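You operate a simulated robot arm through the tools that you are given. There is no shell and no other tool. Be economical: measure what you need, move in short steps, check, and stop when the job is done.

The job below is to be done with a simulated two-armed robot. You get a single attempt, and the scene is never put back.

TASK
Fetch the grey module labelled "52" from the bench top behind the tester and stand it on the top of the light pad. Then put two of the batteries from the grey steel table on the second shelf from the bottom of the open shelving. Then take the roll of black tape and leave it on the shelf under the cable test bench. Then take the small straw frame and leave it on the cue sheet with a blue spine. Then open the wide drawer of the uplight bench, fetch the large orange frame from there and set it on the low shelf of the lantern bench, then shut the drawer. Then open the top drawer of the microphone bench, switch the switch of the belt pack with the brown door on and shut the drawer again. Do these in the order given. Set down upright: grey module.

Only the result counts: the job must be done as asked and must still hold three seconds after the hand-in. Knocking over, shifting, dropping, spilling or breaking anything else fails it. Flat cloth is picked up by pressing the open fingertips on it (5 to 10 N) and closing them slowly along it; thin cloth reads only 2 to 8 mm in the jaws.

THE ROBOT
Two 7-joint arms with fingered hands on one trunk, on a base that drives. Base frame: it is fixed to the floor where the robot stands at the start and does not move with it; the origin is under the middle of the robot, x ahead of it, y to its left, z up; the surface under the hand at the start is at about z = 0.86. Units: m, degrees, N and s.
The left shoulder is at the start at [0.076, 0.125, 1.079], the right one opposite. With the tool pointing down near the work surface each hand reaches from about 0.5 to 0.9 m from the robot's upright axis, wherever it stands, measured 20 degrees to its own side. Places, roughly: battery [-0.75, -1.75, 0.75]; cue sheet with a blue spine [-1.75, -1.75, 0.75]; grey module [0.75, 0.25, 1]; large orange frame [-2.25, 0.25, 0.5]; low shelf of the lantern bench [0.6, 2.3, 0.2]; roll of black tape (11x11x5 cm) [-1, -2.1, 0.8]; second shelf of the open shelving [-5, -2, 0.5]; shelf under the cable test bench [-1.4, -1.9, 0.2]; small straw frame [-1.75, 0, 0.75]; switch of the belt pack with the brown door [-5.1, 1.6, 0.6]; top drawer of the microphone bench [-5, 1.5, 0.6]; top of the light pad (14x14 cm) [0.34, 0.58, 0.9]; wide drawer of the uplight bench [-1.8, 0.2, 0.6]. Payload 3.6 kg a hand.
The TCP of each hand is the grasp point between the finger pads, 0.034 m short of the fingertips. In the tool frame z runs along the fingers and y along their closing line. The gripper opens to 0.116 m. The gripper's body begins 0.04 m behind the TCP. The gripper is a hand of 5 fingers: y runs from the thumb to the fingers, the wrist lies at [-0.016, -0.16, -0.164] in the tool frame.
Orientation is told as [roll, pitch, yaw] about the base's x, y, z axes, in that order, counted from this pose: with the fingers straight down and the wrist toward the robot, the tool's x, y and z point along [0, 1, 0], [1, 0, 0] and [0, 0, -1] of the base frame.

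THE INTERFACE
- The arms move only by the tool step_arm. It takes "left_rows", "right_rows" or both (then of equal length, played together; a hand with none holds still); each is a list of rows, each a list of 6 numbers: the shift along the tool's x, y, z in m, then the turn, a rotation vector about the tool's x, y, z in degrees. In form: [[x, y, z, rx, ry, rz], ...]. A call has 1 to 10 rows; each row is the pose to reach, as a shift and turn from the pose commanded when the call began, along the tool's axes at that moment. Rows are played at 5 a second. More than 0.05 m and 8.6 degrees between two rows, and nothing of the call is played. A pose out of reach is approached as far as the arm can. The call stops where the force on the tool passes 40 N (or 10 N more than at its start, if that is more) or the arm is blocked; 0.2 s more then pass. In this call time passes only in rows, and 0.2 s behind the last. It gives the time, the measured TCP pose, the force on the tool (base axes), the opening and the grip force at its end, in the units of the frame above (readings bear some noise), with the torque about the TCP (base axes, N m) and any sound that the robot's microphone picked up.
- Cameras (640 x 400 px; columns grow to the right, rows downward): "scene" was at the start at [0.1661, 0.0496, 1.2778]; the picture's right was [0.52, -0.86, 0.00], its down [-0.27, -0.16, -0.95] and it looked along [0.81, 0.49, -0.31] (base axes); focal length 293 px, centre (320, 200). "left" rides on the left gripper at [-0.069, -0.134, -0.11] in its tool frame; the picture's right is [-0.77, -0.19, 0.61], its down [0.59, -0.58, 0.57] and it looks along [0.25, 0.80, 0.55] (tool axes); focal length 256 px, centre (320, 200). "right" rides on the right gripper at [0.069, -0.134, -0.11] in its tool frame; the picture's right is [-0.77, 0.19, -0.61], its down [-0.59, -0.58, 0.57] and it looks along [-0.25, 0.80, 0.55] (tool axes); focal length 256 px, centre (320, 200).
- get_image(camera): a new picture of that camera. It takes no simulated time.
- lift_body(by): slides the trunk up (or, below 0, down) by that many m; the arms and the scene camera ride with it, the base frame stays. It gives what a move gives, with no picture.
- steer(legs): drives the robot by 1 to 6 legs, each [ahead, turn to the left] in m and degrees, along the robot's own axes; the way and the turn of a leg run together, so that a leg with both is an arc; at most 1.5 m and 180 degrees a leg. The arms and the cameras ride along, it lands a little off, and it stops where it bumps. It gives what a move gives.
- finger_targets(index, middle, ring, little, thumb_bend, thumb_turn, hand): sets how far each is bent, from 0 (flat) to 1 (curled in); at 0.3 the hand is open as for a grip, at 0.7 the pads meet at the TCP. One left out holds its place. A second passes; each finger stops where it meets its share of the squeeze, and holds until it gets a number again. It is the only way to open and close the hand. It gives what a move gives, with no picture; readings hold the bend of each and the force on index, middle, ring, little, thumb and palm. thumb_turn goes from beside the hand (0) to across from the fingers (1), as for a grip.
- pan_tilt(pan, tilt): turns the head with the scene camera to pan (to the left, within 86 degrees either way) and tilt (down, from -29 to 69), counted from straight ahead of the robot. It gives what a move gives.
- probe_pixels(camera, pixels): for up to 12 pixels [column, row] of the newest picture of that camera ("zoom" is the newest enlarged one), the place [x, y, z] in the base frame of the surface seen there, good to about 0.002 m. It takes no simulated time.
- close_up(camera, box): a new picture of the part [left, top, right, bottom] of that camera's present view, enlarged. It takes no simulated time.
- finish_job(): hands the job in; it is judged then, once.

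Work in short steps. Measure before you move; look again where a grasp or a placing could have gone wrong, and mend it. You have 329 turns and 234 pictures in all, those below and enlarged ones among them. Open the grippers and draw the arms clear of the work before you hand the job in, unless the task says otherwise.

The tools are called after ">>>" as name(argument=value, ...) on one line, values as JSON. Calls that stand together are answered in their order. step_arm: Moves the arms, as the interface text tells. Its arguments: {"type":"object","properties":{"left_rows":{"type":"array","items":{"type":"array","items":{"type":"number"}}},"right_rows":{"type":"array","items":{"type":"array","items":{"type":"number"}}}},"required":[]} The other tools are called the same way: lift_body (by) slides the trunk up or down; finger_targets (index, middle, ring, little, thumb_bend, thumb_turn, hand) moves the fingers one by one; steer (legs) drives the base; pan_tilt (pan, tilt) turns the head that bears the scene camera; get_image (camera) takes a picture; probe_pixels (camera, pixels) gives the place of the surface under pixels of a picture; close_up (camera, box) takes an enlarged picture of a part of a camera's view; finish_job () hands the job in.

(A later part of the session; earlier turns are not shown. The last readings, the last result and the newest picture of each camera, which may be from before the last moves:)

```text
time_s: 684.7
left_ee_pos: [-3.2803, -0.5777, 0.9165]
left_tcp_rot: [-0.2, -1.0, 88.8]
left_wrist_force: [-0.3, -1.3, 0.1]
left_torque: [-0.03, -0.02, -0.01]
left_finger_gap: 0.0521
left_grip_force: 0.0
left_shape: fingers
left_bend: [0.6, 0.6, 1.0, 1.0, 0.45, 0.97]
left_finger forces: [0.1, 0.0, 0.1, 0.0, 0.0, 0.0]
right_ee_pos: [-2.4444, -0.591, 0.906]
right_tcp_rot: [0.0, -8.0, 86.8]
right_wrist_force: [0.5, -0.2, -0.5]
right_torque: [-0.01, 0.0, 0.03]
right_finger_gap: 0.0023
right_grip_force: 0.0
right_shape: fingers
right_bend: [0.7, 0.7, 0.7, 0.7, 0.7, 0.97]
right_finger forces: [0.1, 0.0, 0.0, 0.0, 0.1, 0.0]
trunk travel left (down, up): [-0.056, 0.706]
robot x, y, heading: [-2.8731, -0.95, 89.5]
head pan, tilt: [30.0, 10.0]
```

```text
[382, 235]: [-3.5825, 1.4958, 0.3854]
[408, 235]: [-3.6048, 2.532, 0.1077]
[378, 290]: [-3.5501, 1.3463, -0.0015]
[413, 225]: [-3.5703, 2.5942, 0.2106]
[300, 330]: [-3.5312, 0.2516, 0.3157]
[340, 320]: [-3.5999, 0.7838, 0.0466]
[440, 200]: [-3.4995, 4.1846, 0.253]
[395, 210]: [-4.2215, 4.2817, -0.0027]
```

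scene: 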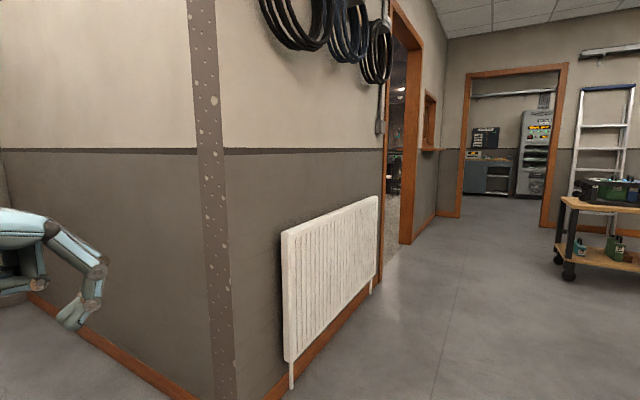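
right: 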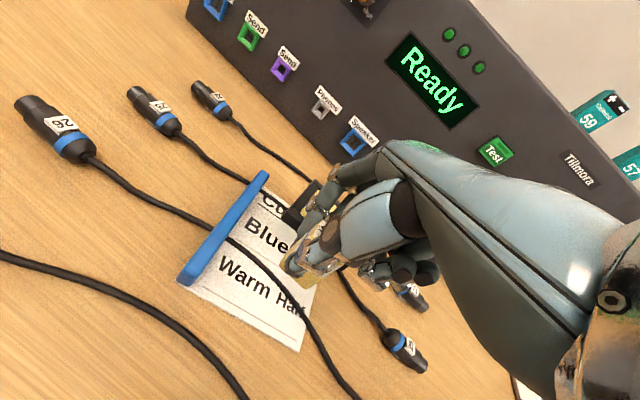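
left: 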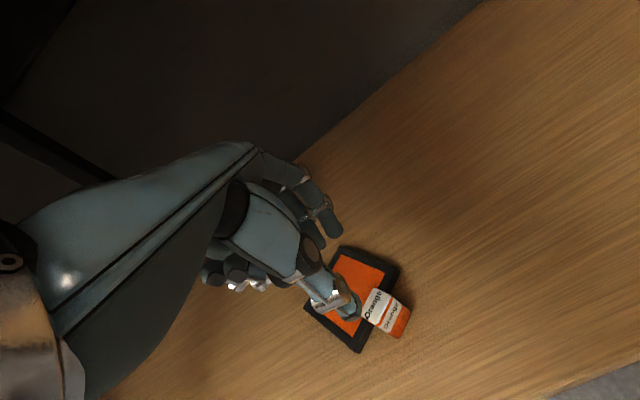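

The doorway is y ≈ 1.50…2.53 — just over 1 m, so my elbows (±0.55) must come in. I'll let both arms hang down nearly straight: lower both hands to z ≈ 0.15 in three eased calls.

>>> step_arm(left_rows=[[0, 0.001, 0.006, 0, 0, 0], [0, 0.002, 0.02, 0, 0, 0], [-0.004, 0.004, 0.045, 0, 0, 0], [-0.009, 0.006, 0.078, 0, 0, 0], [-0.014, 0.008, 0.114, 0, 0, 0], [-0.019, 0.01, 0.15, 0, 0, 0], [-0.024, 0.012, 0.186, 0, 0, 0], [-0.028, 0.014, 0.218, 0, 0, 0], [-0.03, 0.015, 0.243, 0, 0, 0], [-0.03, 0.015, 0.255, 0, 0, 0]], right_rows=[[0, 0.001, 0.006, 0.5, 0, 0], [0, 0.002, 0.02, 1.5, 0, 0], [0.005, 0.004, 0.045, 3, 0, 0], [0.012, 0.006, 0.078, 5, 0, 0], [0.019, 0.008, 0.114, 7, 0, 0], [0.026, 0.01, 0.15, 8, 0, 0], [0.033, 0.012, 0.186, 8, 0, 0], [0.038, 0.014, 0.218, 8, 0, 0], [0.042, 0.015, 0.243, 8, 0, 0], [0.044, 0.015, 0.255, 8, 0, 0]])

>>> step_arm(left_rows=[[0, 0, 0.006, 0, 0, 0], [0, 0, 0.02, 0, 0, 0], [-0.004, 0, 0.045, 0, 0, 0], [-0.009, 0, 0.078, 0, 0, 0], [-0.014, 0, 0.114, 0, 0, 0], [-0.019, 0, 0.15, 0, 0, 0], [-0.024, 0, 0.186, 0, 0, 0], [-0.028, 0, 0.218, 0, 0, 0], [-0.03, 0, 0.243, 0, 0, 0], [-0.03, 0, 0.255, 0, 0, 0]], right_rows=[[0, 0, 0.006, 0, 0, 0], [0, 0, 0.02, 0, 0, 0], [0.005, 0, 0.045, 0, 0, 0], [0.012, 0, 0.078, 0, 0, 0], [0.019, 0, 0.114, 0, 0, 0], [0.026, 0, 0.15, 0, 0, 0], [0.033, 0, 0.186, 0, 0, 0], [0.038, 0, 0.218, 0, 0, 0], [0.042, 0, 0.243, 0, 0, 0], [0.044, 0, 0.255, 0, 0, 0]])

>>> step_arm(left_rows=[[0, 0, 0.006, 0, 0, 0], [0, 0, 0.02, 0, 0, 0], [-0.004, 0, 0.045, 0, 0, 0], [-0.009, 0, 0.078, 0, 0, 0], [-0.014, 0, 0.114, 0, 0, 0], [-0.02, 0, 0.15, 0, 0, 0], [-0.026, 0, 0.18, 0, 0, 0], [-0.032, 0, 0.205, 0, 0, 0], [-0.036, 0, 0.22, 0, 0, 0], [-0.04, 0, 0.23, 0, 0, 0]], right_rows=[[0, 0, 0.006, 0, 0, 0], [0, 0, 0.02, 0, 0, 0], [0.005, 0, 0.045, 0, 0, 0], [0.012, 0, 0.078, 0, 0, 0], [0.019, 0, 0.114, 0, 0, 0], [0.026, 0, 0.15, 0, 0, 0], [0.033, 0, 0.18, 0, 0, 0], [0.04, 0, 0.205, 0, 0, 0], [0.045, 0, 0.22, 0, 0, 0], [0.05, 0, 0.23, 0, 0, 0]])

```text
time_s: 686.9
left_ee_pos: [-3.273, -0.5578, 0.6702]
left_tcp_rot: [-0.1, -0.8, 89.1]
left_wrist_force: [0.7, 0.4, 0.2]
left_torque: [-0.04, 0.01, -0.01]
left_finger_gap: 0.052
left_grip_force: 0.0
left_shape: fingers
left_bend: [0.6, 0.6, 1.0, 1.0, 0.45, 0.97]
left_finger forces: [0.0, 0.1, 0.0, 0.0, 0.0, 0.0]
left hand out of reach, approached as far as the arm can: row 6, 7, 8, 9, 10
right_ee_pos: [-2.4877, -0.5071, 0.6992]
right_tcp_rot: [0.3, 0.7, 87.3]
right_wrist_force: [0.0, 0.3, -0.9]
right_torque: [-0.04, 0.03, 0.06]
right_finger_gap: 0.0026
right_grip_force: 0.1
right_shape: fingers
right_bend: [0.7, 0.7, 0.7, 0.7, 0.7, 0.97]
right_finger forces: [0.1, 0.1, 0.1, 0.0, 0.0, 0.0]
right hand out of reach, approached as far as the arm can: row 7, 8, 9, 10
trunk travel left (down, up): [-0.056, 0.706]
robot x, y, heading: [-2.8742, -0.9491, 89.8]
head pan, tilt: [30.0, 10.0]
```

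```text
time_s: 689.1
left_ee_pos: [-3.2399, -0.5539, 0.4167]
left_tcp_rot: [-0.2, -0.9, 88.8]
left_wrist_force: [0.0, 0.1, -0.3]
left_torque: [0.01, 0.0, 0.0]
left_finger_gap: 0.0519
left_grip_force: 0.1
left_shape: fingers
left_bend: [0.6, 0.6, 1.0, 1.0, 0.45, 0.97]
left_finger forces: [0.0, 0.0, 0.0, 0.0, 0.1, 0.1]
right_ee_pos: [-2.5305, -0.5082, 0.4476]
right_tcp_rot: [-0.2, -0.1, 86.9]
right_wrist_force: [0.5, -0.4, 0.3]
right_torque: [0.02, -0.01, 0.01]
right_finger_gap: 0.0025
right_grip_force: 0.1
right_shape: fingers
right_bend: [0.7, 0.7, 0.7, 0.7, 0.7, 0.97]
right_finger forces: [0.0, 0.1, 0.0, 0.1, 0.1, 0.0]
trunk travel left (down, up): [-0.056, 0.706]
robot x, y, heading: [-2.8802, -0.9454, 89.5]
head pan, tilt: [30.0, 10.0]
```

```text
time_s: 691.3
left_ee_pos: [-3.1983, -0.5518, 0.1868]
left_tcp_rot: [-0.2, -0.8, 88.8]
left_wrist_force: [-0.3, 0.4, -0.6]
left_torque: [0.0, -0.01, 0.0]
left_finger_gap: 0.0521
left_grip_force: 0.0
left_shape: fingers
left_bend: [0.6, 0.6, 1.0, 1.0, 0.45, 0.97]
left_finger forces: [0.0, 0.0, 0.0, 0.0, 0.0, 0.0]
right_ee_pos: [-2.565, -0.5053, 0.2173]
right_tcp_rot: [0.6, 0.0, 87.1]
right_wrist_force: [0.0, 0.3, 0.7]
right_torque: [0.0, -0.01, -0.01]
right_finger_gap: 0.0024
right_grip_force: 0.1
right_shape: fingers
right_bend: [0.7, 0.7, 0.7, 0.7, 0.7, 0.97]
right_finger forces: [0.0, 0.1, 0.0, 0.0, 0.0, 0.0]
right hand out of reach, approached as far as the arm can: row 8, 9, 10
trunk travel left (down, up): [-0.056, 0.706]
robot x, y, heading: [-2.8751, -0.9456, 89.4]
head pan, tilt: [30.0, 10.0]
```

Arms hang down. I check the left elbow's actual lateral reach.

>>> pan_tilt(pan=70, tilt=55)

>>> get_image(camera="scene")

```text
time_s: 692.4
left_ee_pos: [-3.1992, -0.5513, 0.1871]
left_tcp_rot: [-0.3, -0.9, 88.8]
left_wrist_force: [-0.5, 0.2, -0.2]
left_torque: [0.01, 0.01, 0.01]
left_finger_gap: 0.0519
left_grip_force: 0.0
left_shape: fingers
left_bend: [0.6, 0.6, 1.0, 1.0, 0.45, 0.97]
left_finger forces: [0.1, 0.0, 0.1, 0.0, 0.1, 0.1]
right_ee_pos: [-2.5644, -0.5047, 0.2187]
right_tcp_rot: [0.6, 0.1, 87.1]
right_wrist_force: [-0.5, 0.7, 0.0]
right_torque: [0.0, 0.0, 0.01]
right_finger_gap: 0.0025
right_grip_force: 0.1
right_shape: fingers
right_bend: [0.7, 0.7, 0.7, 0.7, 0.7, 0.97]
right_finger forces: [0.0, 0.1, 0.1, 0.1, 0.1, 0.1]
trunk travel left (down, up): [-0.056, 0.706]
robot x, y, heading: [-2.8769, -0.9476, 89.5]
head pan, tilt: [70.0, 55.0]
```

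```text
22 pictures are left
```

scene: 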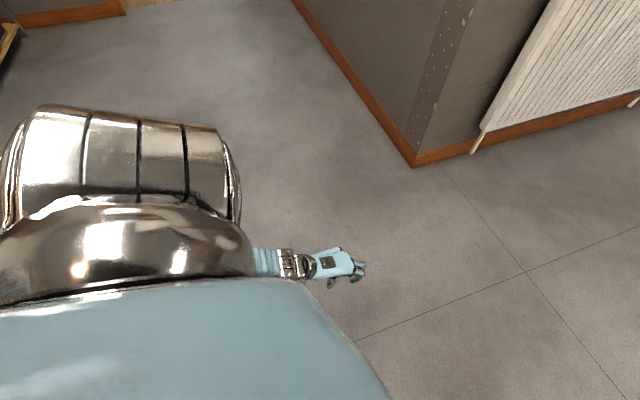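

>>> probe_pixels(camera="scene", pixels=[[130, 108], [50, 110], [235, 170], [15, 160], [200, 125], [265, 262]])

```text
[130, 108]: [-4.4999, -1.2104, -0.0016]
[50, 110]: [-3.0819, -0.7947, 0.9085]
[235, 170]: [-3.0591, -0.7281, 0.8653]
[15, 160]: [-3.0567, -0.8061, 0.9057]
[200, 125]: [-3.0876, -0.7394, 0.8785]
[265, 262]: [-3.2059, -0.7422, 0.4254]
```

Elbows are well in (≈0.4 m). I drive north past the bench to y ≈ 2.02 and turn to face the doorway.

>>> steer(legs=[[1.0, 0], [1.0, 0], [0.97, 0], [0, 90.5]])

>>> pan_tilt(pan=0, tilt=20)

>>> get_image(camera="scene")

```text
time_s: 710.8
left_ee_pos: [-3.221, 1.6932, 0.1874]
left_tcp_rot: [-0.2, -0.9, 178.4]
left_wrist_force: [0.6, -0.2, -0.7]
left_torque: [-0.02, 0.01, 0.02]
left_finger_gap: 0.052
left_grip_force: 0.1
left_shape: fingers
left_bend: [0.6, 0.6, 1.0, 1.0, 0.45, 0.97]
left_finger forces: [0.0, 0.0, 0.0, 0.0, 0.0, 0.0]
right_ee_pos: [-3.2625, 2.3283, 0.218]
right_tcp_rot: [0.6, 0.1, 176.7]
right_wrist_force: [-0.2, -0.1, -0.1]
right_torque: [0.03, -0.01, 0.0]
right_finger_gap: 0.0024
right_grip_force: 0.0
right_shape: fingers
right_bend: [0.7, 0.7, 0.7, 0.7, 0.7, 0.97]
right_finger forces: [0.1, 0.0, 0.1, 0.1, 0.0, 0.1]
trunk travel left (down, up): [-0.056, 0.706]
robot x, y, heading: [-2.8211, 2.0133, 179.0]
head pan, tilt: [70.0, 55.0]
```

```text
time_s: 712.2
left_ee_pos: [-3.2212, 1.6934, 0.1867]
left_tcp_rot: [-0.2, -0.9, 178.4]
left_wrist_force: [0.1, 0.4, 0.6]
left_torque: [0.02, -0.03, -0.03]
left_finger_gap: 0.0521
left_grip_force: 0.0
left_shape: fingers
left_bend: [0.6, 0.6, 1.0, 1.0, 0.45, 0.97]
left_finger forces: [0.0, 0.0, 0.0, 0.0, 0.0, 0.1]
right_ee_pos: [-3.2624, 2.3288, 0.2171]
right_tcp_rot: [0.6, 0.1, 176.7]
right_wrist_force: [0.2, 0.0, -0.1]
right_torque: [-0.02, -0.02, 0.01]
right_finger_gap: 0.0024
right_grip_force: 0.0
right_shape: fingers
right_bend: [0.7, 0.7, 0.7, 0.7, 0.7, 0.97]
right_finger forces: [0.1, 0.1, 0.0, 0.1, 0.0, 0.1]
trunk travel left (down, up): [-0.056, 0.706]
robot x, y, heading: [-2.8196, 2.0104, 179.1]
head pan, tilt: [0.0, 20.0]
```

```text
21 pictures are left
```

scene: 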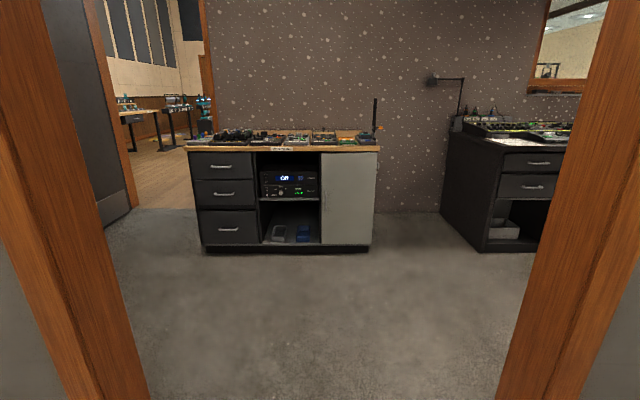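

The microphone bench faces us: three drawers at its left, the top one at (224,166). I probe jambs and the drawer.

>>> probe_pixels(camera="scene", pixels=[[100, 300], [540, 300], [215, 167], [224, 167], [240, 167], [224, 155], [224, 176], [195, 165], [252, 165], [224, 146], [281, 149]])

>>> close_up(camera="scene", box=[180, 110, 390, 250])

```text
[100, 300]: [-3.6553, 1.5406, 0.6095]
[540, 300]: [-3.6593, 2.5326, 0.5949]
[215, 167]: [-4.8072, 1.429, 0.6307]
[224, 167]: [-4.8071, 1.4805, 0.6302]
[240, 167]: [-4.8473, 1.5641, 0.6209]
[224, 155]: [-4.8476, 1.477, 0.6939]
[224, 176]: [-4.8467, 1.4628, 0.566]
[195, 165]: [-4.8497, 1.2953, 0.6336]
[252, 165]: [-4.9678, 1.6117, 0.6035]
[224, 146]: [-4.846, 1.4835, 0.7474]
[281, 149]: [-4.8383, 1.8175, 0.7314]
```

```text
2.86 times, centred on (285, 180) of scene
```

zoom: 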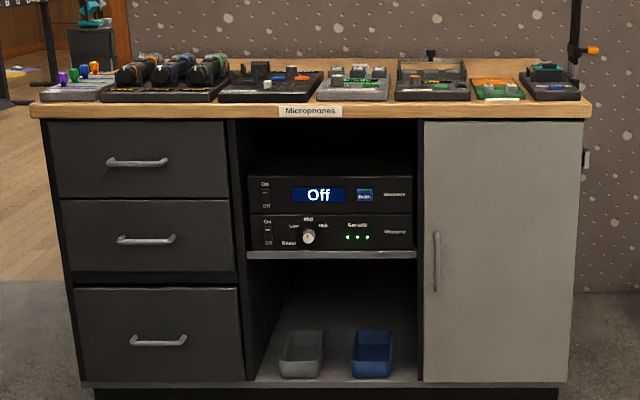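

Door opening y 1.541…2.533; I'm centred. Drawer front x −4.848, handle x −4.807, z 0.63, y ≈1.42–1.52. I drive through the doorway to x ≈ −4.15.

>>> steer(legs=[[1.33, 0]])

```text
time_s: 718.9
left_ee_pos: [-4.5596, 1.7168, 0.1858]
left_tcp_rot: [-0.2, -0.9, 178.3]
left_wrist_force: [-0.5, -0.1, 0.2]
left_torque: [-0.02, -0.02, -0.02]
left_finger_gap: 0.0521
left_grip_force: 0.1
left_shape: fingers
left_bend: [0.6, 0.6, 1.0, 1.0, 0.45, 0.97]
left_finger forces: [0.0, 0.0, 0.0, 0.1, 0.0, 0.0]
right_ee_pos: [-4.6006, 2.3517, 0.2182]
right_tcp_rot: [0.6, 0.1, 176.6]
right_wrist_force: [-0.2, 0.0, -0.6]
right_torque: [0.01, 0.0, -0.01]
right_finger_gap: 0.0024
right_grip_force: 0.1
right_shape: fingers
right_bend: [0.7, 0.7, 0.7, 0.7, 0.7, 0.97]
right_finger forces: [0.0, 0.0, 0.1, 0.1, 0.0, 0.0]
trunk travel left (down, up): [-0.056, 0.706]
robot x, y, heading: [-4.1579, 2.0355, 179.2]
head pan, tilt: [0.0, 20.0]
```

Through the door. I shift sideways to y ≈ 1.765, then raise the left arm to shoulder height (right one stays hanging).

>>> steer(legs=[[0, 90.8], [0.27, 0], [0, -90]])

>>> step_arm(left_rows=[[0, 0, -0.006, 0, 0, 0], [0, 0, -0.02, 0, 0, 0], [0.005, 0, -0.045, 0, 0, 0], [0.011, 0, -0.078, 0, 0, 0], [0.017, 0, -0.114, 0, 0, 0], [0.023, 0, -0.15, 0, 0, 0], [0.029, 0, -0.186, 0, 0, 0], [0.034, 0, -0.218, 0, 0, 0], [0.037, 0, -0.243, 0, 0, 0], [0.038, 0, -0.255, 0, 0, 0]])

>>> step_arm(left_rows=[[0, 0, -0.006, 0, 0, 0], [0, 0, -0.02, 0, 0, 0], [0.005, 0, -0.045, 0, 0, 0], [0.011, 0, -0.078, 0, 0, 0], [0.017, 0, -0.114, 0, 0, 0], [0.023, 0, -0.15, 0, 0, 0], [0.029, 0, -0.186, 0, 0, 0], [0.034, 0, -0.218, 0, 0, 0], [0.037, 0, -0.243, 0, 0, 0], [0.038, 0, -0.255, 0, 0, 0]])

>>> step_arm(left_rows=[[0, 0, -0.006, 0, 0, 0], [0, 0, -0.02, 0, 0, 0], [0.003, 0, -0.042, 0, 0, 0], [0.006, 0, -0.07, 0, 0, 0], [0.01, 0, -0.1, 0, 0, 0], [0.014, 0, -0.13, 0, 0, 0], [0.017, 0, -0.155, 0, 0, 0], [0.02, 0, -0.175, 0, 0, 0], [0.02, 0, -0.185, 0, 0, 0]])

```text
time_s: 728.5
left_ee_pos: [-4.5605, 1.4462, 0.1873]
left_tcp_rot: [-0.3, -1.0, 178.5]
left_wrist_force: [-0.6, -0.1, 0.2]
left_torque: [0.03, 0.01, -0.05]
left_finger_gap: 0.0521
left_grip_force: 0.0
left_shape: fingers
left_bend: [0.6, 0.6, 1.0, 1.0, 0.45, 0.97]
left_finger forces: [0.0, 0.0, 0.0, 0.1, 0.0, 0.0]
right_ee_pos: [-4.6056, 2.08, 0.2192]
right_tcp_rot: [0.7, 0.0, 176.9]
right_wrist_force: [-0.4, -0.2, 0.2]
right_torque: [0.02, 0.0, 0.0]
right_finger_gap: 0.0024
right_grip_force: 0.1
right_shape: fingers
right_bend: [0.7, 0.7, 0.7, 0.7, 0.7, 0.97]
right_finger forces: [0.0, 0.0, 0.1, 0.0, 0.1, 0.1]
trunk travel left (down, up): [-0.056, 0.706]
robot x, y, heading: [-4.162, 1.7636, 179.1]
head pan, tilt: [0.0, 20.0]
```

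```text
time_s: 730.7
left_ee_pos: [-4.5572, 1.408, 0.4418]
left_tcp_rot: [-0.1, -0.8, 178.5]
left_wrist_force: [-0.3, -0.2, -1.1]
left_torque: [-0.02, 0.03, 0.02]
left_finger_gap: 0.0521
left_grip_force: 0.1
left_shape: fingers
left_bend: [0.6, 0.6, 1.0, 1.0, 0.45, 0.97]
left_finger forces: [0.0, 0.0, 0.0, 0.0, 0.1, 0.0]
right_ee_pos: [-4.6044, 2.0795, 0.2195]
right_tcp_rot: [0.6, 0.1, 176.8]
right_wrist_force: [1.0, -0.5, 0.5]
right_torque: [-0.01, -0.02, -0.01]
right_finger_gap: 0.0026
right_grip_force: 0.0
right_shape: fingers
right_bend: [0.7, 0.7, 0.7, 0.7, 0.7, 0.97]
right_finger forces: [0.0, 0.1, 0.0, 0.1, 0.0, 0.0]
trunk travel left (down, up): [-0.056, 0.706]
robot x, y, heading: [-4.1622, 1.7646, 178.9]
head pan, tilt: [0.0, 20.0]
```

```text
time_s: 732.9
left_ee_pos: [-4.5548, 1.3693, 0.697]
left_tcp_rot: [-0.3, -0.7, 178.4]
left_wrist_force: [0.1, 0.3, -0.6]
left_torque: [-0.01, -0.02, 0.01]
left_finger_gap: 0.0519
left_grip_force: 0.1
left_shape: fingers
left_bend: [0.6, 0.6, 1.0, 1.0, 0.45, 0.97]
left_finger forces: [0.0, 0.0, 0.1, 0.1, 0.0, 0.1]
right_ee_pos: [-4.6055, 2.0805, 0.2174]
right_tcp_rot: [0.6, 0.1, 176.8]
right_wrist_force: [0.2, 0.3, 0.0]
right_torque: [-0.02, 0.02, -0.03]
right_finger_gap: 0.0025
right_grip_force: 0.0
right_shape: fingers
right_bend: [0.7, 0.7, 0.7, 0.7, 0.7, 0.97]
right_finger forces: [0.0, 0.0, 0.1, 0.0, 0.0, 0.0]
trunk travel left (down, up): [-0.056, 0.706]
robot x, y, heading: [-4.1572, 1.7682, 179.2]
head pan, tilt: [0.0, 20.0]
```

```text
time_s: 734.9
left_ee_pos: [-4.5534, 1.3478, 0.8822]
left_tcp_rot: [-0.2, -0.8, 178.5]
left_wrist_force: [0.6, -0.4, -0.1]
left_torque: [0.0, 0.0, 0.02]
left_finger_gap: 0.052
left_grip_force: 0.1
left_shape: fingers
left_bend: [0.6, 0.6, 1.0, 1.0, 0.45, 0.97]
left_finger forces: [0.0, 0.0, 0.0, 0.0, 0.1, 0.0]
right_ee_pos: [-4.6048, 2.0798, 0.2182]
right_tcp_rot: [0.7, 0.1, 176.8]
right_wrist_force: [-0.6, 0.3, -0.3]
right_torque: [0.02, 0.02, -0.02]
right_finger_gap: 0.0025
right_grip_force: 0.0
right_shape: fingers
right_bend: [0.7, 0.7, 0.7, 0.7, 0.7, 0.97]
right_finger forces: [0.1, 0.0, 0.0, 0.1, 0.1, 0.1]
trunk travel left (down, up): [-0.056, 0.706]
robot x, y, heading: [-4.1605, 1.7659, 179.4]
head pan, tilt: [0.0, 20.0]
```

Left hand at shoulder height. I open its fingers and, as before, lower 22 cm while tipping 40°, then to 60°.

>>> finger_targets(hand="left", index=0.55, middle=0.55, ring=0.55, little=0.55, thumb_bend=0.45)

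>>> step_arm(left_rows=[[-0.003, 0.003, 0.005, -1, 0, 0], [-0.01, 0.008, 0.018, -4, 0, 0], [-0.021, 0.016, 0.04, -8, 0, 0], [-0.035, 0.027, 0.067, -13, 0, 0], [-0.05, 0.039, 0.098, -18.5, 0, 0], [-0.066, 0.051, 0.128, -24, 0, 0], [-0.082, 0.062, 0.158, -29.5, 0, 0], [-0.096, 0.071, 0.184, -34, 0, 0], [-0.106, 0.077, 0.206, -38, 0, 0], [-0.11, 0.08, 0.215, -40, 0, 0]])

>>> step_arm(left_rows=[[0, 0.001, 0.001, -1, 0, 0], [0, 0.002, 0.002, -3, 0, 0], [0, 0.003, 0.003, -6, 0, 0], [0, 0.004, 0.004, -9.5, 0, 0], [0, 0.005, 0.005, -13, 0, 0], [0, 0.006, 0.006, -16, 0, 0], [0, 0.006, 0.007, -18.5, 0, 0], [0, 0.006, 0.008, -20, 0, 0]])

```text
time_s: 735.9
left_ee_pos: [-4.5524, 1.3477, 0.8812]
left_tcp_rot: [-0.2, -1.0, 178.5]
left_wrist_force: [-0.8, 0.2, 0.3]
left_torque: [0.0, 0.02, 0.03]
left_finger_gap: 0.0589
left_grip_force: 0.0
left_shape: fingers
left_bend: [0.55, 0.55, 0.55, 0.55, 0.45, 0.97]
left_finger forces: [0.0, 0.0, 0.0, 0.0, 0.0, 0.0]
right_ee_pos: [-4.6045, 2.0801, 0.2182]
right_tcp_rot: [0.6, 0.0, 176.9]
right_wrist_force: [0.2, 0.3, -0.3]
right_torque: [0.04, -0.01, 0.01]
right_finger_gap: 0.0026
right_grip_force: 0.1
right_shape: fingers
right_bend: [0.7, 0.7, 0.7, 0.7, 0.7, 0.97]
right_finger forces: [0.0, 0.1, 0.0, 0.1, 0.0, 0.0]
trunk travel left (down, up): [-0.056, 0.706]
robot x, y, heading: [-4.1612, 1.7654, 178.9]
head pan, tilt: [0.0, 20.0]
```

```text
time_s: 738.1
left_ee_pos: [-4.6336, 1.4584, 0.6681]
left_tcp_rot: [-0.2, -41.0, 178.6]
left_wrist_force: [-0.1, 0.2, -0.3]
left_torque: [0.01, 0.0, -0.01]
left_finger_gap: 0.0593
left_grip_force: 0.1
left_shape: fingers
left_bend: [0.55, 0.55, 0.55, 0.55, 0.45, 0.97]
left_finger forces: [0.0, 0.1, 0.1, 0.1, 0.1, 0.1]
left hand out of reach, approached as far as the arm can: row 4, 5, 6, 7, 8, 9
right_ee_pos: [-4.6055, 2.0778, 0.2186]
right_tcp_rot: [0.7, 0.1, 176.9]
right_wrist_force: [0.8, -1.0, 0.8]
right_torque: [0.01, 0.01, 0.0]
right_finger_gap: 0.0027
right_grip_force: 0.1
right_shape: fingers
right_bend: [0.7, 0.7, 0.7, 0.7, 0.7, 0.97]
right_finger forces: [0.0, 0.0, 0.0, 0.0, 0.0, 0.0]
trunk travel left (down, up): [-0.056, 0.706]
robot x, y, heading: [-4.1642, 1.7688, 178.9]
head pan, tilt: [0.0, 20.0]
```

```text
time_s: 739.9
left_ee_pos: [-4.657, 1.4452, 0.7053]
left_tcp_rot: [-0.3, -60.7, 178.6]
left_wrist_force: [-0.8, 0.5, 0.4]
left_torque: [-0.02, 0.0, 0.04]
left_finger_gap: 0.0595
left_grip_force: 0.1
left_shape: fingers
left_bend: [0.55, 0.55, 0.55, 0.55, 0.45, 0.97]
left_finger forces: [0.0, 0.0, 0.0, 0.0, 0.0, 0.0]
left hand out of reach, approached as far as the arm can: row 5, 6, 7, 8
right_ee_pos: [-4.6043, 2.0793, 0.2182]
right_tcp_rot: [0.6, 0.3, 176.9]
right_wrist_force: [-0.3, 0.0, -0.8]
right_torque: [0.0, 0.01, 0.02]
right_finger_gap: 0.0025
right_grip_force: 0.1
right_shape: fingers
right_bend: [0.7, 0.7, 0.7, 0.7, 0.7, 0.97]
right_finger forces: [0.0, 0.0, 0.1, 0.0, 0.1, 0.1]
trunk travel left (down, up): [-0.056, 0.706]
robot x, y, heading: [-4.1633, 1.7685, 179.4]
head pan, tilt: [0.0, 20.0]
```

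I lower the trunk 5.5 cm, then move in 14 cm with the arm, fingers passing over the bar.

>>> lift_body(by=-0.054)

>>> step_arm(left_rows=[[-0.003, -0.004, 0.004, 0, 0, 0], [-0.008, -0.008, 0.011, 0, 0, 0], [-0.014, -0.01, 0.02, 0, 0, 0], [-0.02, -0.008, 0.033, 0, 0, 0], [-0.025, 0.0, 0.048, 0, 0, 0], [-0.025, 0.01, 0.065, 0, 0, 0], [-0.025, 0.019, 0.08, 0, 0, 0]])

>>> pan_tilt(pan=22, tilt=32)

>>> close_up(camera="scene", box=[180, 100, 420, 280])

```text
time_s: 740.9
left_ee_pos: [-4.6576, 1.4451, 0.6506]
left_tcp_rot: [-0.3, -60.9, 178.9]
left_wrist_force: [0.1, 0.1, 0.0]
left_torque: [-0.03, 0.0, -0.01]
left_finger_gap: 0.0593
left_grip_force: 0.1
left_shape: fingers
left_bend: [0.55, 0.55, 0.55, 0.55, 0.45, 0.97]
left_finger forces: [0.1, 0.0, 0.0, 0.1, 0.0, 0.0]
right_ee_pos: [-4.6054, 2.0805, 0.1648]
right_tcp_rot: [0.7, 0.1, 176.9]
right_wrist_force: [0.1, -0.1, -0.3]
right_torque: [0.0, -0.02, 0.01]
right_finger_gap: 0.0024
right_grip_force: 0.1
right_shape: fingers
right_bend: [0.7, 0.7, 0.7, 0.7, 0.7, 0.97]
right_finger forces: [0.0, 0.1, 0.1, 0.0, 0.0, 0.0]
trunk travel left (down, up): [-0.002, 0.76]
robot x, y, heading: [-4.1645, 1.766, 179.1]
head pan, tilt: [0.0, 20.0]
```

```text
time_s: 742.5
left_ee_pos: [-4.7358, 1.474, 0.628]
left_tcp_rot: [-0.3, -60.8, 178.7]
left_wrist_force: [0.2, -0.1, 0.2]
left_torque: [-0.02, 0.01, -0.03]
left_finger_gap: 0.0595
left_grip_force: 0.0
left_shape: fingers
left_bend: [0.55, 0.55, 0.55, 0.55, 0.45, 0.97]
left_finger forces: [0.1, 0.0, 0.0, 0.0, 0.0, 0.1]
left hand out of reach, approached as far as the arm can: row 1, 2, 3, 4, 5
right_ee_pos: [-4.604, 2.0798, 0.1643]
right_tcp_rot: [0.8, 0.1, 176.9]
right_wrist_force: [-0.1, -0.5, 0.3]
right_torque: [0.02, -0.03, -0.02]
right_finger_gap: 0.0025
right_grip_force: 0.0
right_shape: fingers
right_bend: [0.7, 0.7, 0.7, 0.7, 0.7, 0.97]
right_finger forces: [0.0, 0.0, 0.0, 0.0, 0.1, 0.0]
trunk travel left (down, up): [-0.002, 0.76]
robot x, y, heading: [-4.1605, 1.7645, 179.6]
head pan, tilt: [0.0, 20.0]
```

```text
time_s: 743.3
left_ee_pos: [-4.7368, 1.473, 0.6277]
left_tcp_rot: [-0.4, -60.8, 178.9]
left_wrist_force: [-0.2, 0.4, -0.1]
left_torque: [-0.01, 0.01, 0.01]
left_finger_gap: 0.0593
left_grip_force: 0.1
left_shape: fingers
left_bend: [0.55, 0.55, 0.55, 0.55, 0.45, 0.97]
left_finger forces: [0.1, 0.1, 0.1, 0.0, 0.0, 0.0]
right_ee_pos: [-4.6038, 2.08, 0.1629]
right_tcp_rot: [0.7, 0.1, 176.9]
right_wrist_force: [0.1, 0.1, -0.7]
right_torque: [0.0, 0.02, -0.01]
right_finger_gap: 0.0024
right_grip_force: 0.0
right_shape: fingers
right_bend: [0.7, 0.7, 0.7, 0.7, 0.7, 0.97]
right_finger forces: [0.0, 0.0, 0.1, 0.0, 0.0, 0.0]
trunk travel left (down, up): [-0.002, 0.76]
robot x, y, heading: [-4.1611, 1.7624, 179.3]
head pan, tilt: [22.0, 32.0]
```

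```text
2.22 times, centred on (300, 190) of scene
```

zoom: 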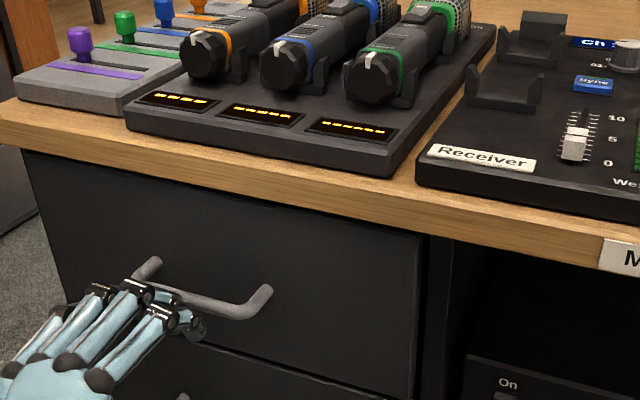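

I raise 9 mm for clearance above the bar and go forward 6 cm, then grip.

>>> lift_body(by=0.009)

>>> step_arm(left_rows=[[0, 0.001, 0.002, 0, 0, 0], [0, 0.003, 0.006, 0, 0, 0], [0, 0.007, 0.013, 0, 0, 0], [0, 0.012, 0.021, 0, 0, 0], [0, 0.017, 0.03, 0, 0, 0], [0, 0.022, 0.039, 0, 0, 0], [0, 0.026, 0.046, 0, 0, 0], [0, 0.029, 0.051, 0, 0, 0]])

>>> finger_targets(hand="left", index=0.8, middle=0.8, ring=0.8, little=0.8, thumb_bend=0.8)

>>> close_up(camera="left", box=[200, 130, 440, 330])

```text
time_s: 743.9
left_ee_pos: [-4.7367, 1.4732, 0.6363]
left_tcp_rot: [-0.5, -60.8, 178.8]
left_wrist_force: [0.2, -0.1, 0.0]
left_torque: [-0.02, -0.03, -0.01]
left_finger_gap: 0.059
left_grip_force: 0.1
left_shape: fingers
left_bend: [0.55, 0.55, 0.55, 0.55, 0.45, 0.97]
left_finger forces: [0.0, 0.0, 0.0, 0.0, 0.0, 0.1]
right_ee_pos: [-4.6042, 2.0806, 0.1727]
right_tcp_rot: [0.7, 0.1, 176.8]
right_wrist_force: [-0.7, -1.0, -0.8]
right_torque: [0.01, 0.01, 0.01]
right_finger_gap: 0.0022
right_grip_force: 0.1
right_shape: fingers
right_bend: [0.7, 0.7, 0.7, 0.7, 0.7, 0.97]
right_finger forces: [0.0, 0.0, 0.0, 0.0, 0.1, 0.1]
trunk travel left (down, up): [-0.011, 0.751]
robot x, y, heading: [-4.1615, 1.7649, 179.4]
head pan, tilt: [22.0, 32.0]
```

```text
time_s: 745.7
left_ee_pos: [-4.795, 1.4746, 0.6387]
left_tcp_rot: [-0.2, -60.8, 178.8]
left_wrist_force: [0.0, -0.1, -0.5]
left_torque: [-0.03, 0.03, 0.0]
left_finger_gap: 0.0594
left_grip_force: 0.1
left_shape: fingers
left_bend: [0.55, 0.55, 0.55, 0.55, 0.45, 0.97]
left_finger forces: [0.0, 0.0, 0.1, 0.1, 0.1, 0.0]
right_ee_pos: [-4.6052, 2.0809, 0.1729]
right_tcp_rot: [0.7, 0.1, 176.9]
right_wrist_force: [-0.3, 0.0, 0.3]
right_torque: [0.01, -0.01, -0.01]
right_finger_gap: 0.0022
right_grip_force: 0.1
right_shape: fingers
right_bend: [0.7, 0.7, 0.7, 0.7, 0.7, 0.97]
right_finger forces: [0.0, 0.0, 0.0, 0.0, 0.2, 0.0]
trunk travel left (down, up): [-0.011, 0.751]
robot x, y, heading: [-4.16, 1.768, 179.1]
head pan, tilt: [22.0, 32.0]
```

```text
time_s: 746.7
left_ee_pos: [-4.7952, 1.4758, 0.6391]
left_tcp_rot: [-0.4, -61.0, 178.7]
left_wrist_force: [-0.6, -0.6, 14.2]
left_torque: [-1.06, -0.03, -0.44]
left_finger_gap: 0.0003
left_grip_force: 23.9
left_shape: fingers
left_bend: [0.78, 0.79, 0.78, 0.78, 0.65, 0.97]
left_finger forces: [0.0, 2.7, 8.3, 22.7, 13.0, 0.0]
right_ee_pos: [-4.6052, 2.0804, 0.1743]
right_tcp_rot: [0.7, 0.0, 177.0]
right_wrist_force: [-0.7, 0.3, -0.1]
right_torque: [0.01, 0.01, 0.02]
right_finger_gap: 0.0028
right_grip_force: 0.1
right_shape: fingers
right_bend: [0.7, 0.7, 0.7, 0.7, 0.7, 0.97]
right_finger forces: [0.0, 0.1, 0.1, 0.0, 0.1, 0.1]
trunk travel left (down, up): [-0.011, 0.751]
robot x, y, heading: [-4.1634, 1.7663, 179.1]
head pan, tilt: [22.0, 32.0]
```

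```text
2.00 times, centred on (320, 230) of left
```

zoom: 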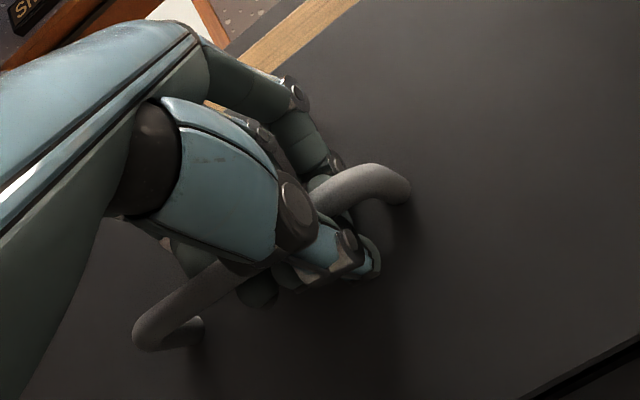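

Gripped. I pull the drawer open by backing 0.23 m.

>>> steer(legs=[[-0.23, 0]])

>>> pan_tilt(pan=18, tilt=40)

>>> get_image(camera="scene")

```text
time_s: 748.4
left_ee_pos: [-4.5685, 1.4723, 0.6385]
left_tcp_rot: [-0.2, -61.0, 178.7]
left_wrist_force: [0.0, 2.6, 6.1]
left_torque: [-0.87, 0.0, -0.2]
left_finger_gap: 0.0004
left_grip_force: 23.6
left_shape: fingers
left_bend: [0.79, 0.8, 0.78, 0.78, 0.65, 0.97]
left_finger forces: [0.4, 2.2, 9.6, 22.9, 12.0, 0.0]
right_ee_pos: [-4.3767, 2.0778, 0.1732]
right_tcp_rot: [0.8, 0.0, 176.9]
right_wrist_force: [0.1, 0.9, -0.3]
right_torque: [0.03, -0.02, 0.0]
right_finger_gap: 0.0025
right_grip_force: 0.1
right_shape: fingers
right_bend: [0.7, 0.7, 0.7, 0.7, 0.7, 0.97]
right_finger forces: [0.0, 0.0, 0.0, 0.0, 0.1, 0.0]
trunk travel left (down, up): [-0.011, 0.751]
robot x, y, heading: [-3.934, 1.7626, 179.1]
head pan, tilt: [22.0, 32.0]
```

```text
time_s: 749.1
left_ee_pos: [-4.5682, 1.4729, 0.6375]
left_tcp_rot: [-0.2, -61.0, 178.8]
left_wrist_force: [-0.6, 0.6, 3.9]
left_torque: [-0.83, 0.0, -0.22]
left_finger_gap: 0.0007
left_grip_force: 23.7
left_shape: fingers
left_bend: [0.79, 0.8, 0.78, 0.78, 0.65, 0.97]
left_finger forces: [0.3, 2.3, 9.7, 22.2, 12.8, 0.0]
right_ee_pos: [-4.3759, 2.0782, 0.173]
right_tcp_rot: [0.7, 0.0, 176.9]
right_wrist_force: [0.2, 0.0, -0.1]
right_torque: [0.04, 0.0, 0.02]
right_finger_gap: 0.0026
right_grip_force: 0.0
right_shape: fingers
right_bend: [0.7, 0.7, 0.7, 0.7, 0.7, 0.97]
right_finger forces: [0.1, 0.0, 0.0, 0.0, 0.1, 0.0]
trunk travel left (down, up): [-0.011, 0.751]
robot x, y, heading: [-3.9348, 1.7636, 179.3]
head pan, tilt: [18.0, 40.0]
```

```text
17 pictures are left
```

scene: 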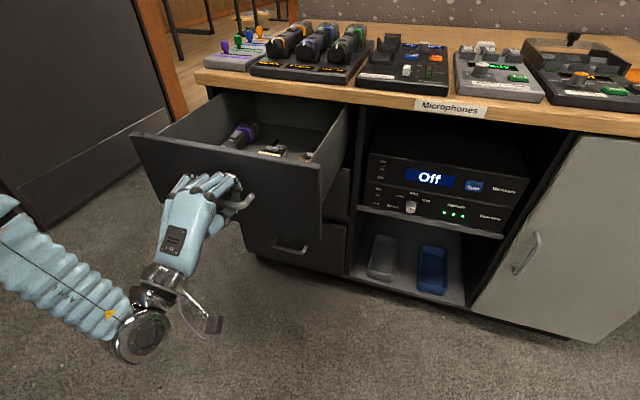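

Open. I zoom into the drawer.

>>> close_up(camera="scene", box=[190, 90, 350, 190])

```text
4.00 times, centred on (270, 140) of scene
```

zoom: 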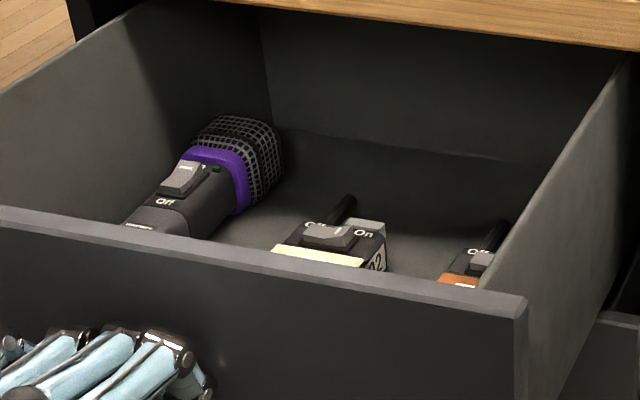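

The pack with the brown door is at the right front corner (465,270); its rocker is partly hidden. I release the handle, draw the hand back, and raise the trunk to look down into the drawer.

>>> finger_targets(hand="left", index=0.5, middle=0.5, ring=0.5, little=0.5, thumb_bend=0.4)

>>> step_arm(left_rows=[[0, -0.001, -0.002, 0, 0, 0], [0, -0.004, -0.007, 0, 0, 0], [0, -0.009, -0.015, 0, 0, 0], [0, -0.015, -0.026, 0, 0, 0], [0, -0.022, -0.039, 0, 0, 0], [0, -0.029, -0.051, 0, 0, 0], [0, -0.035, -0.061, 0, 0, 0], [0, -0.039, -0.068, 0, 0, 0], [0, -0.04, -0.07, 0, 0, 0]])

>>> lift_body(by=0.3)

>>> pan_tilt(pan=16, tilt=50)

>>> close_up(camera="scene", box=[180, 60, 420, 260])

```text
time_s: 750.1
left_ee_pos: [-4.5685, 1.472, 0.6376]
left_tcp_rot: [-0.4, -60.8, 178.7]
left_wrist_force: [-0.3, -0.6, 0.4]
left_torque: [-0.04, 0.03, 0.0]
left_finger_gap: 0.0734
left_grip_force: 0.1
left_shape: fingers
left_bend: [0.5, 0.5, 0.5, 0.5, 0.4, 0.97]
left_finger forces: [0.0, 0.1, 0.0, 0.1, 0.1, 0.0]
right_ee_pos: [-4.3771, 2.077, 0.174]
right_tcp_rot: [0.8, 0.2, 177.0]
right_wrist_force: [0.4, 0.4, 0.1]
right_torque: [0.0, -0.01, 0.02]
right_finger_gap: 0.0026
right_grip_force: 0.1
right_shape: fingers
right_bend: [0.7, 0.7, 0.7, 0.7, 0.7, 0.97]
right_finger forces: [0.0, 0.0, 0.0, 0.1, 0.0, 0.0]
trunk travel left (down, up): [-0.011, 0.751]
robot x, y, heading: [-3.9317, 1.7624, 179.2]
head pan, tilt: [18.0, 40.0]
```

```text
time_s: 752.1
left_ee_pos: [-4.4888, 1.4695, 0.6395]
left_tcp_rot: [-0.3, -60.7, 178.5]
left_wrist_force: [-0.3, -0.2, 0.1]
left_torque: [0.03, -0.01, -0.01]
left_finger_gap: 0.0732
left_grip_force: 0.1
left_shape: fingers
left_bend: [0.5, 0.5, 0.5, 0.5, 0.4, 0.97]
left_finger forces: [0.0, 0.0, 0.0, 0.1, 0.1, 0.1]
left hand out of reach, approached as far as the arm can: row 8, 9
right_ee_pos: [-4.3766, 2.0778, 0.173]
right_tcp_rot: [0.6, 0.2, 176.9]
right_wrist_force: [0.6, 0.1, 0.9]
right_torque: [-0.01, 0.02, 0.0]
right_finger_gap: 0.0026
right_grip_force: 0.1
right_shape: fingers
right_bend: [0.7, 0.7, 0.7, 0.7, 0.7, 0.97]
right_finger forces: [0.0, 0.0, 0.0, 0.0, 0.0, 0.1]
trunk travel left (down, up): [-0.011, 0.751]
robot x, y, heading: [-3.9335, 1.7617, 179.3]
head pan, tilt: [18.0, 40.0]
```

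```text
time_s: 755.1
left_ee_pos: [-4.4219, 1.4681, 1.0993]
left_tcp_rot: [1.3, -82.1, 177.1]
left_wrist_force: [-1.2, 0.3, -0.2]
left_torque: [-0.01, 0.0, 0.02]
left_finger_gap: 0.0734
left_grip_force: 0.1
left_shape: fingers
left_bend: [0.5, 0.5, 0.5, 0.5, 0.4, 0.97]
left_finger forces: [0.0, 0.0, 0.1, 0.0, 0.0, 0.0]
right_ee_pos: [-4.3767, 2.0767, 0.4735]
right_tcp_rot: [0.7, 0.1, 176.9]
right_wrist_force: [0.5, -0.3, 0.0]
right_torque: [0.01, 0.02, 0.0]
right_finger_gap: 0.0026
right_grip_force: 0.2
right_shape: fingers
right_bend: [0.7, 0.7, 0.7, 0.7, 0.7, 0.97]
right_finger forces: [0.0, 0.1, 0.0, 0.1, 0.0, 0.0]
trunk travel left (down, up): [-0.311, 0.451]
robot x, y, heading: [-3.932, 1.7663, 179.1]
head pan, tilt: [18.0, 40.0]
```

```text
time_s: 755.8
left_ee_pos: [-4.4229, 1.4667, 1.1007]
left_tcp_rot: [1.4, -82.0, 177.2]
left_wrist_force: [0.0, -0.3, 0.7]
left_torque: [-0.01, 0.03, 0.02]
left_finger_gap: 0.0736
left_grip_force: 0.0
left_shape: fingers
left_bend: [0.5, 0.5, 0.5, 0.5, 0.4, 0.97]
left_finger forces: [0.1, 0.1, 0.1, 0.0, 0.0, 0.1]
right_ee_pos: [-4.3775, 2.0781, 0.4734]
right_tcp_rot: [0.8, 0.1, 176.9]
right_wrist_force: [-0.6, -0.1, 0.3]
right_torque: [0.02, -0.01, -0.01]
right_finger_gap: 0.0024
right_grip_force: 0.0
right_shape: fingers
right_bend: [0.7, 0.7, 0.7, 0.7, 0.7, 0.97]
right_finger forces: [0.0, 0.0, 0.0, 0.1, 0.0, 0.1]
trunk travel left (down, up): [-0.311, 0.451]
robot x, y, heading: [-3.9353, 1.7619, 179.2]
head pan, tilt: [16.0, 50.0]
```

```text
2.00 times, centred on (300, 160) of scene
```

zoom: 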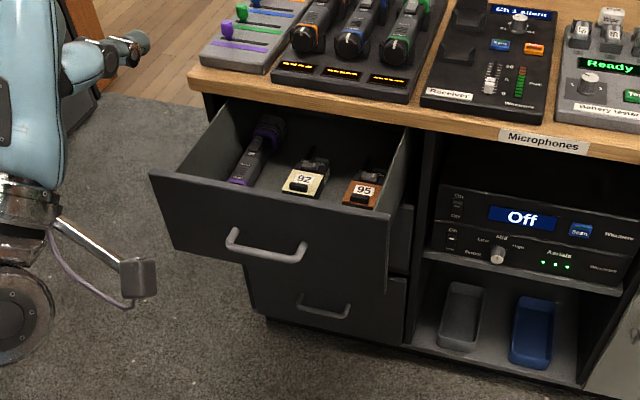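

Now both packs are visible: 92 (cream door) and 95 (brown door). I zoom into 95 and measure it.

>>> close_up(camera="scene", box=[285, 130, 355, 175])

>>> probe_pixels(camera="zoom", pixels=[[400, 200], [360, 170], [440, 180], [380, 230], [420, 235], [400, 160], [385, 195], [420, 195], [470, 150], [330, 260]])

```text
8.89 times, centred on (320, 152) of scene
```

zoom: 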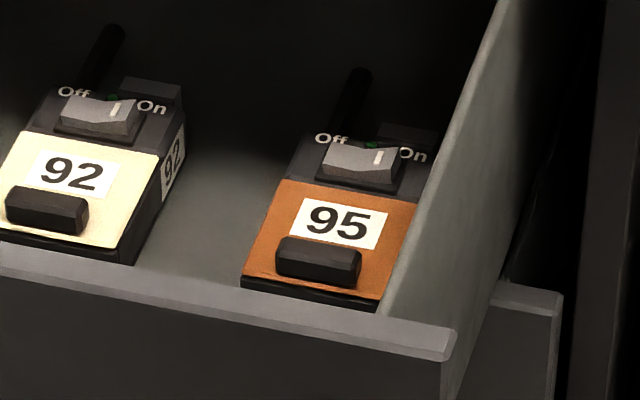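

```text
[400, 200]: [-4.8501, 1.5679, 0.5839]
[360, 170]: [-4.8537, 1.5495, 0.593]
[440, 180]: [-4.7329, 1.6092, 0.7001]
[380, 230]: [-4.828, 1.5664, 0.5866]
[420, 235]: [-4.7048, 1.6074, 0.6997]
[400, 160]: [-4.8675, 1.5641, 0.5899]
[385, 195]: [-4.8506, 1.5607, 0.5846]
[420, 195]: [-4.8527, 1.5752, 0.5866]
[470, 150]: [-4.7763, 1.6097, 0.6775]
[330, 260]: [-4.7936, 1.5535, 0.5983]
```

To reach the rocker from above I need it further out from under the bench edge (rocker at x −4.857, edge −4.838). I lower the trunk again and bring the left hand back to the handle to pull it ~11 cm more by arm.

>>> lift_body(by=-0.3)

>>> step_arm(left_rows=[[0, -0.004, 0.001, 0.5, 0, 0], [0, -0.012, 0.004, 2, 0, 0], [0, -0.026, 0.01, 4, 0, 0], [0, -0.044, 0.018, 6.5, 0, 0], [0, -0.064, 0.03, 9.5, 0, 0], [0, -0.085, 0.043, 12.5, 0, 0], [0, -0.106, 0.057, 15.5, 0, 0], [0, -0.125, 0.07, 18, 0, 0], [0, -0.14, 0.081, 20, 0, 0], [0, -0.149, 0.0886, 21, 0, 0]])

```text
time_s: 758.8
left_ee_pos: [-4.422, 1.4665, 0.8004]
left_tcp_rot: [1.1, -82.3, 177.3]
left_wrist_force: [-0.1, 0.0, -0.7]
left_torque: [-0.01, 0.02, 0.01]
left_finger_gap: 0.0736
left_grip_force: 0.1
left_shape: fingers
left_bend: [0.5, 0.5, 0.5, 0.5, 0.4, 0.97]
left_finger forces: [0.1, 0.0, 0.1, 0.0, 0.0, 0.0]
right_ee_pos: [-4.3785, 2.0772, 0.1729]
right_tcp_rot: [0.7, 0.0, 177.0]
right_wrist_force: [-0.5, -0.7, 0.6]
right_torque: [-0.01, -0.02, -0.01]
right_finger_gap: 0.0026
right_grip_force: 0.0
right_shape: fingers
right_bend: [0.7, 0.7, 0.7, 0.7, 0.7, 0.97]
right_finger forces: [0.1, 0.0, 0.0, 0.0, 0.0, 0.1]
trunk travel left (down, up): [-0.011, 0.751]
robot x, y, heading: [-3.9331, 1.7627, 179.0]
head pan, tilt: [16.0, 50.0]
```

```text
time_s: 761.0
left_ee_pos: [-4.4881, 1.4693, 0.6409]
left_tcp_rot: [0.4, -61.0, 178.1]
left_wrist_force: [0.4, 0.8, 0.7]
left_torque: [0.0, -0.01, -0.02]
left_finger_gap: 0.0735
left_grip_force: 0.0
left_shape: fingers
left_bend: [0.5, 0.5, 0.5, 0.5, 0.4, 0.97]
left_finger forces: [0.0, 0.0, 0.0, 0.0, 0.0, 0.0]
right_ee_pos: [-4.3756, 2.0776, 0.1722]
right_tcp_rot: [0.7, 0.1, 176.8]
right_wrist_force: [0.2, 0.3, 0.0]
right_torque: [-0.01, 0.03, -0.04]
right_finger_gap: 0.0026
right_grip_force: 0.0
right_shape: fingers
right_bend: [0.7, 0.7, 0.7, 0.7, 0.7, 0.97]
right_finger forces: [0.1, 0.1, 0.0, 0.0, 0.0, 0.1]
trunk travel left (down, up): [-0.011, 0.751]
robot x, y, heading: [-3.9376, 1.7611, 179.0]
head pan, tilt: [16.0, 50.0]
```

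Back in position. Forward 8 cm, grip the handle again.

>>> step_arm(left_rows=[[0, 0.001, 0.002, 0, 0, 0], [0, 0.004, 0.007, 0, 0, 0], [0, 0.009, 0.015, 0, 0, 0], [0, 0.015, 0.026, 0, 0, 0], [0, 0.022, 0.039, 0, 0, 0], [0, 0.03, 0.052, 0, 0, 0], [0, 0.037, 0.063, 0, 0, 0], [0, 0.042, 0.072, 0, 0, 0], [0, 0.044, 0.076, 0, 0, 0]])

>>> finger_targets(hand="left", index=0.8, middle=0.8, ring=0.8, little=0.8, thumb_bend=0.8)

>>> step_arm(left_rows=[[0, -0.002, -0.003, 0, 0, 0], [0, -0.006, -0.01, 0, 0, 0], [0, -0.012, -0.02, 0, 0, 0], [0, -0.019, -0.033, 0, 0, 0], [0, -0.027, -0.047, 0, 0, 0], [0, -0.035, -0.061, 0, 0, 0], [0, -0.043, -0.075, 0, 0, 0], [0, -0.05, -0.087, 0, 0, 0], [0, -0.055, -0.096, 0, 0, 0], [0, -0.057, -0.1, 0, 0, 0]])

>>> get_image(camera="scene")

```text
time_s: 763.0
left_ee_pos: [-4.5774, 1.4712, 0.6419]
left_tcp_rot: [0.3, -61.1, 178.0]
left_wrist_force: [0.6, -0.7, 0.5]
left_torque: [0.0, 0.03, -0.01]
left_finger_gap: 0.0737
left_grip_force: 0.0
left_shape: fingers
left_bend: [0.5, 0.5, 0.5, 0.5, 0.4, 0.97]
left_finger forces: [0.1, 0.1, 0.0, 0.0, 0.0, 0.0]
right_ee_pos: [-4.3761, 2.0788, 0.1726]
right_tcp_rot: [0.7, 0.1, 176.9]
right_wrist_force: [0.1, 0.0, -0.6]
right_torque: [-0.01, 0.01, -0.03]
right_finger_gap: 0.0025
right_grip_force: 0.0
right_shape: fingers
right_bend: [0.7, 0.7, 0.7, 0.7, 0.7, 0.97]
right_finger forces: [0.1, 0.0, 0.0, 0.0, 0.0, 0.0]
trunk travel left (down, up): [-0.011, 0.751]
robot x, y, heading: [-3.9372, 1.7593, 179.1]
head pan, tilt: [16.0, 50.0]
```

```text
time_s: 764.0
left_ee_pos: [-4.5767, 1.4724, 0.6441]
left_tcp_rot: [0.6, -61.3, 177.7]
left_wrist_force: [-0.5, 2.2, 18.9]
left_torque: [-0.63, 0.12, -0.3]
left_finger_gap: 0.0055
left_grip_force: 35.8
left_shape: fingers
left_bend: [0.77, 0.78, 0.78, 0.8, 0.63, 0.97]
left_finger forces: [14.8, 14.7, 16.8, 0.0, 24.8, 0.0]
right_ee_pos: [-4.3771, 2.0778, 0.1736]
right_tcp_rot: [0.8, 0.0, 176.9]
right_wrist_force: [0.1, 0.2, -0.3]
right_torque: [0.01, -0.02, 0.0]
right_finger_gap: 0.0025
right_grip_force: 0.0
right_shape: fingers
right_bend: [0.7, 0.7, 0.7, 0.7, 0.7, 0.97]
right_finger forces: [0.0, 0.0, 0.0, 0.1, 0.0, 0.0]
trunk travel left (down, up): [-0.011, 0.751]
robot x, y, heading: [-3.9328, 1.7631, 179.4]
head pan, tilt: [16.0, 50.0]
```

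```text
time_s: 766.2
left_ee_pos: [-4.4628, 1.4701, 0.6428]
left_tcp_rot: [0.6, -61.2, 177.7]
left_wrist_force: [-19.3, 13.4, 20.2]
left_torque: [-0.51, 0.41, -0.32]
left_finger_gap: 0.0055
left_grip_force: 33.9
left_shape: fingers
left_bend: [0.78, 0.78, 0.78, 0.8, 0.65, 0.97]
left_finger forces: [14.8, 14.6, 18.6, 0.0, 19.2, 0.1]
right_ee_pos: [-4.3768, 2.0772, 0.1715]
right_tcp_rot: [0.9, 0.1, 176.8]
right_wrist_force: [0.4, 0.6, 0.7]
right_torque: [0.02, 0.01, 0.0]
right_finger_gap: 0.0023
right_grip_force: 0.1
right_shape: fingers
right_bend: [0.7, 0.7, 0.7, 0.7, 0.7, 0.97]
right_finger forces: [0.1, 0.0, 0.0, 0.0, 0.0, 0.0]
trunk travel left (down, up): [-0.011, 0.751]
robot x, y, heading: [-3.9365, 1.7597, 178.8]
head pan, tilt: [16.0, 50.0]
```

```text
13 pictures are left
```

scene: 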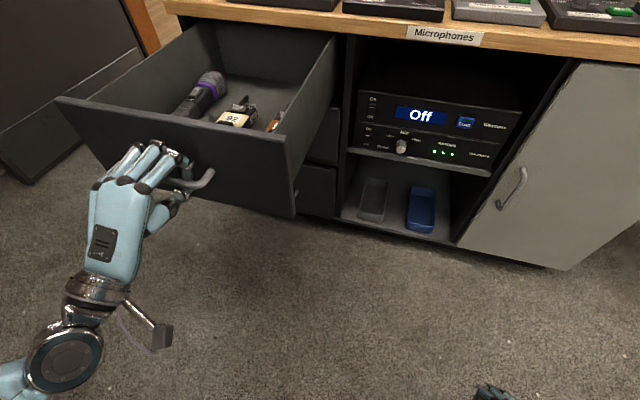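

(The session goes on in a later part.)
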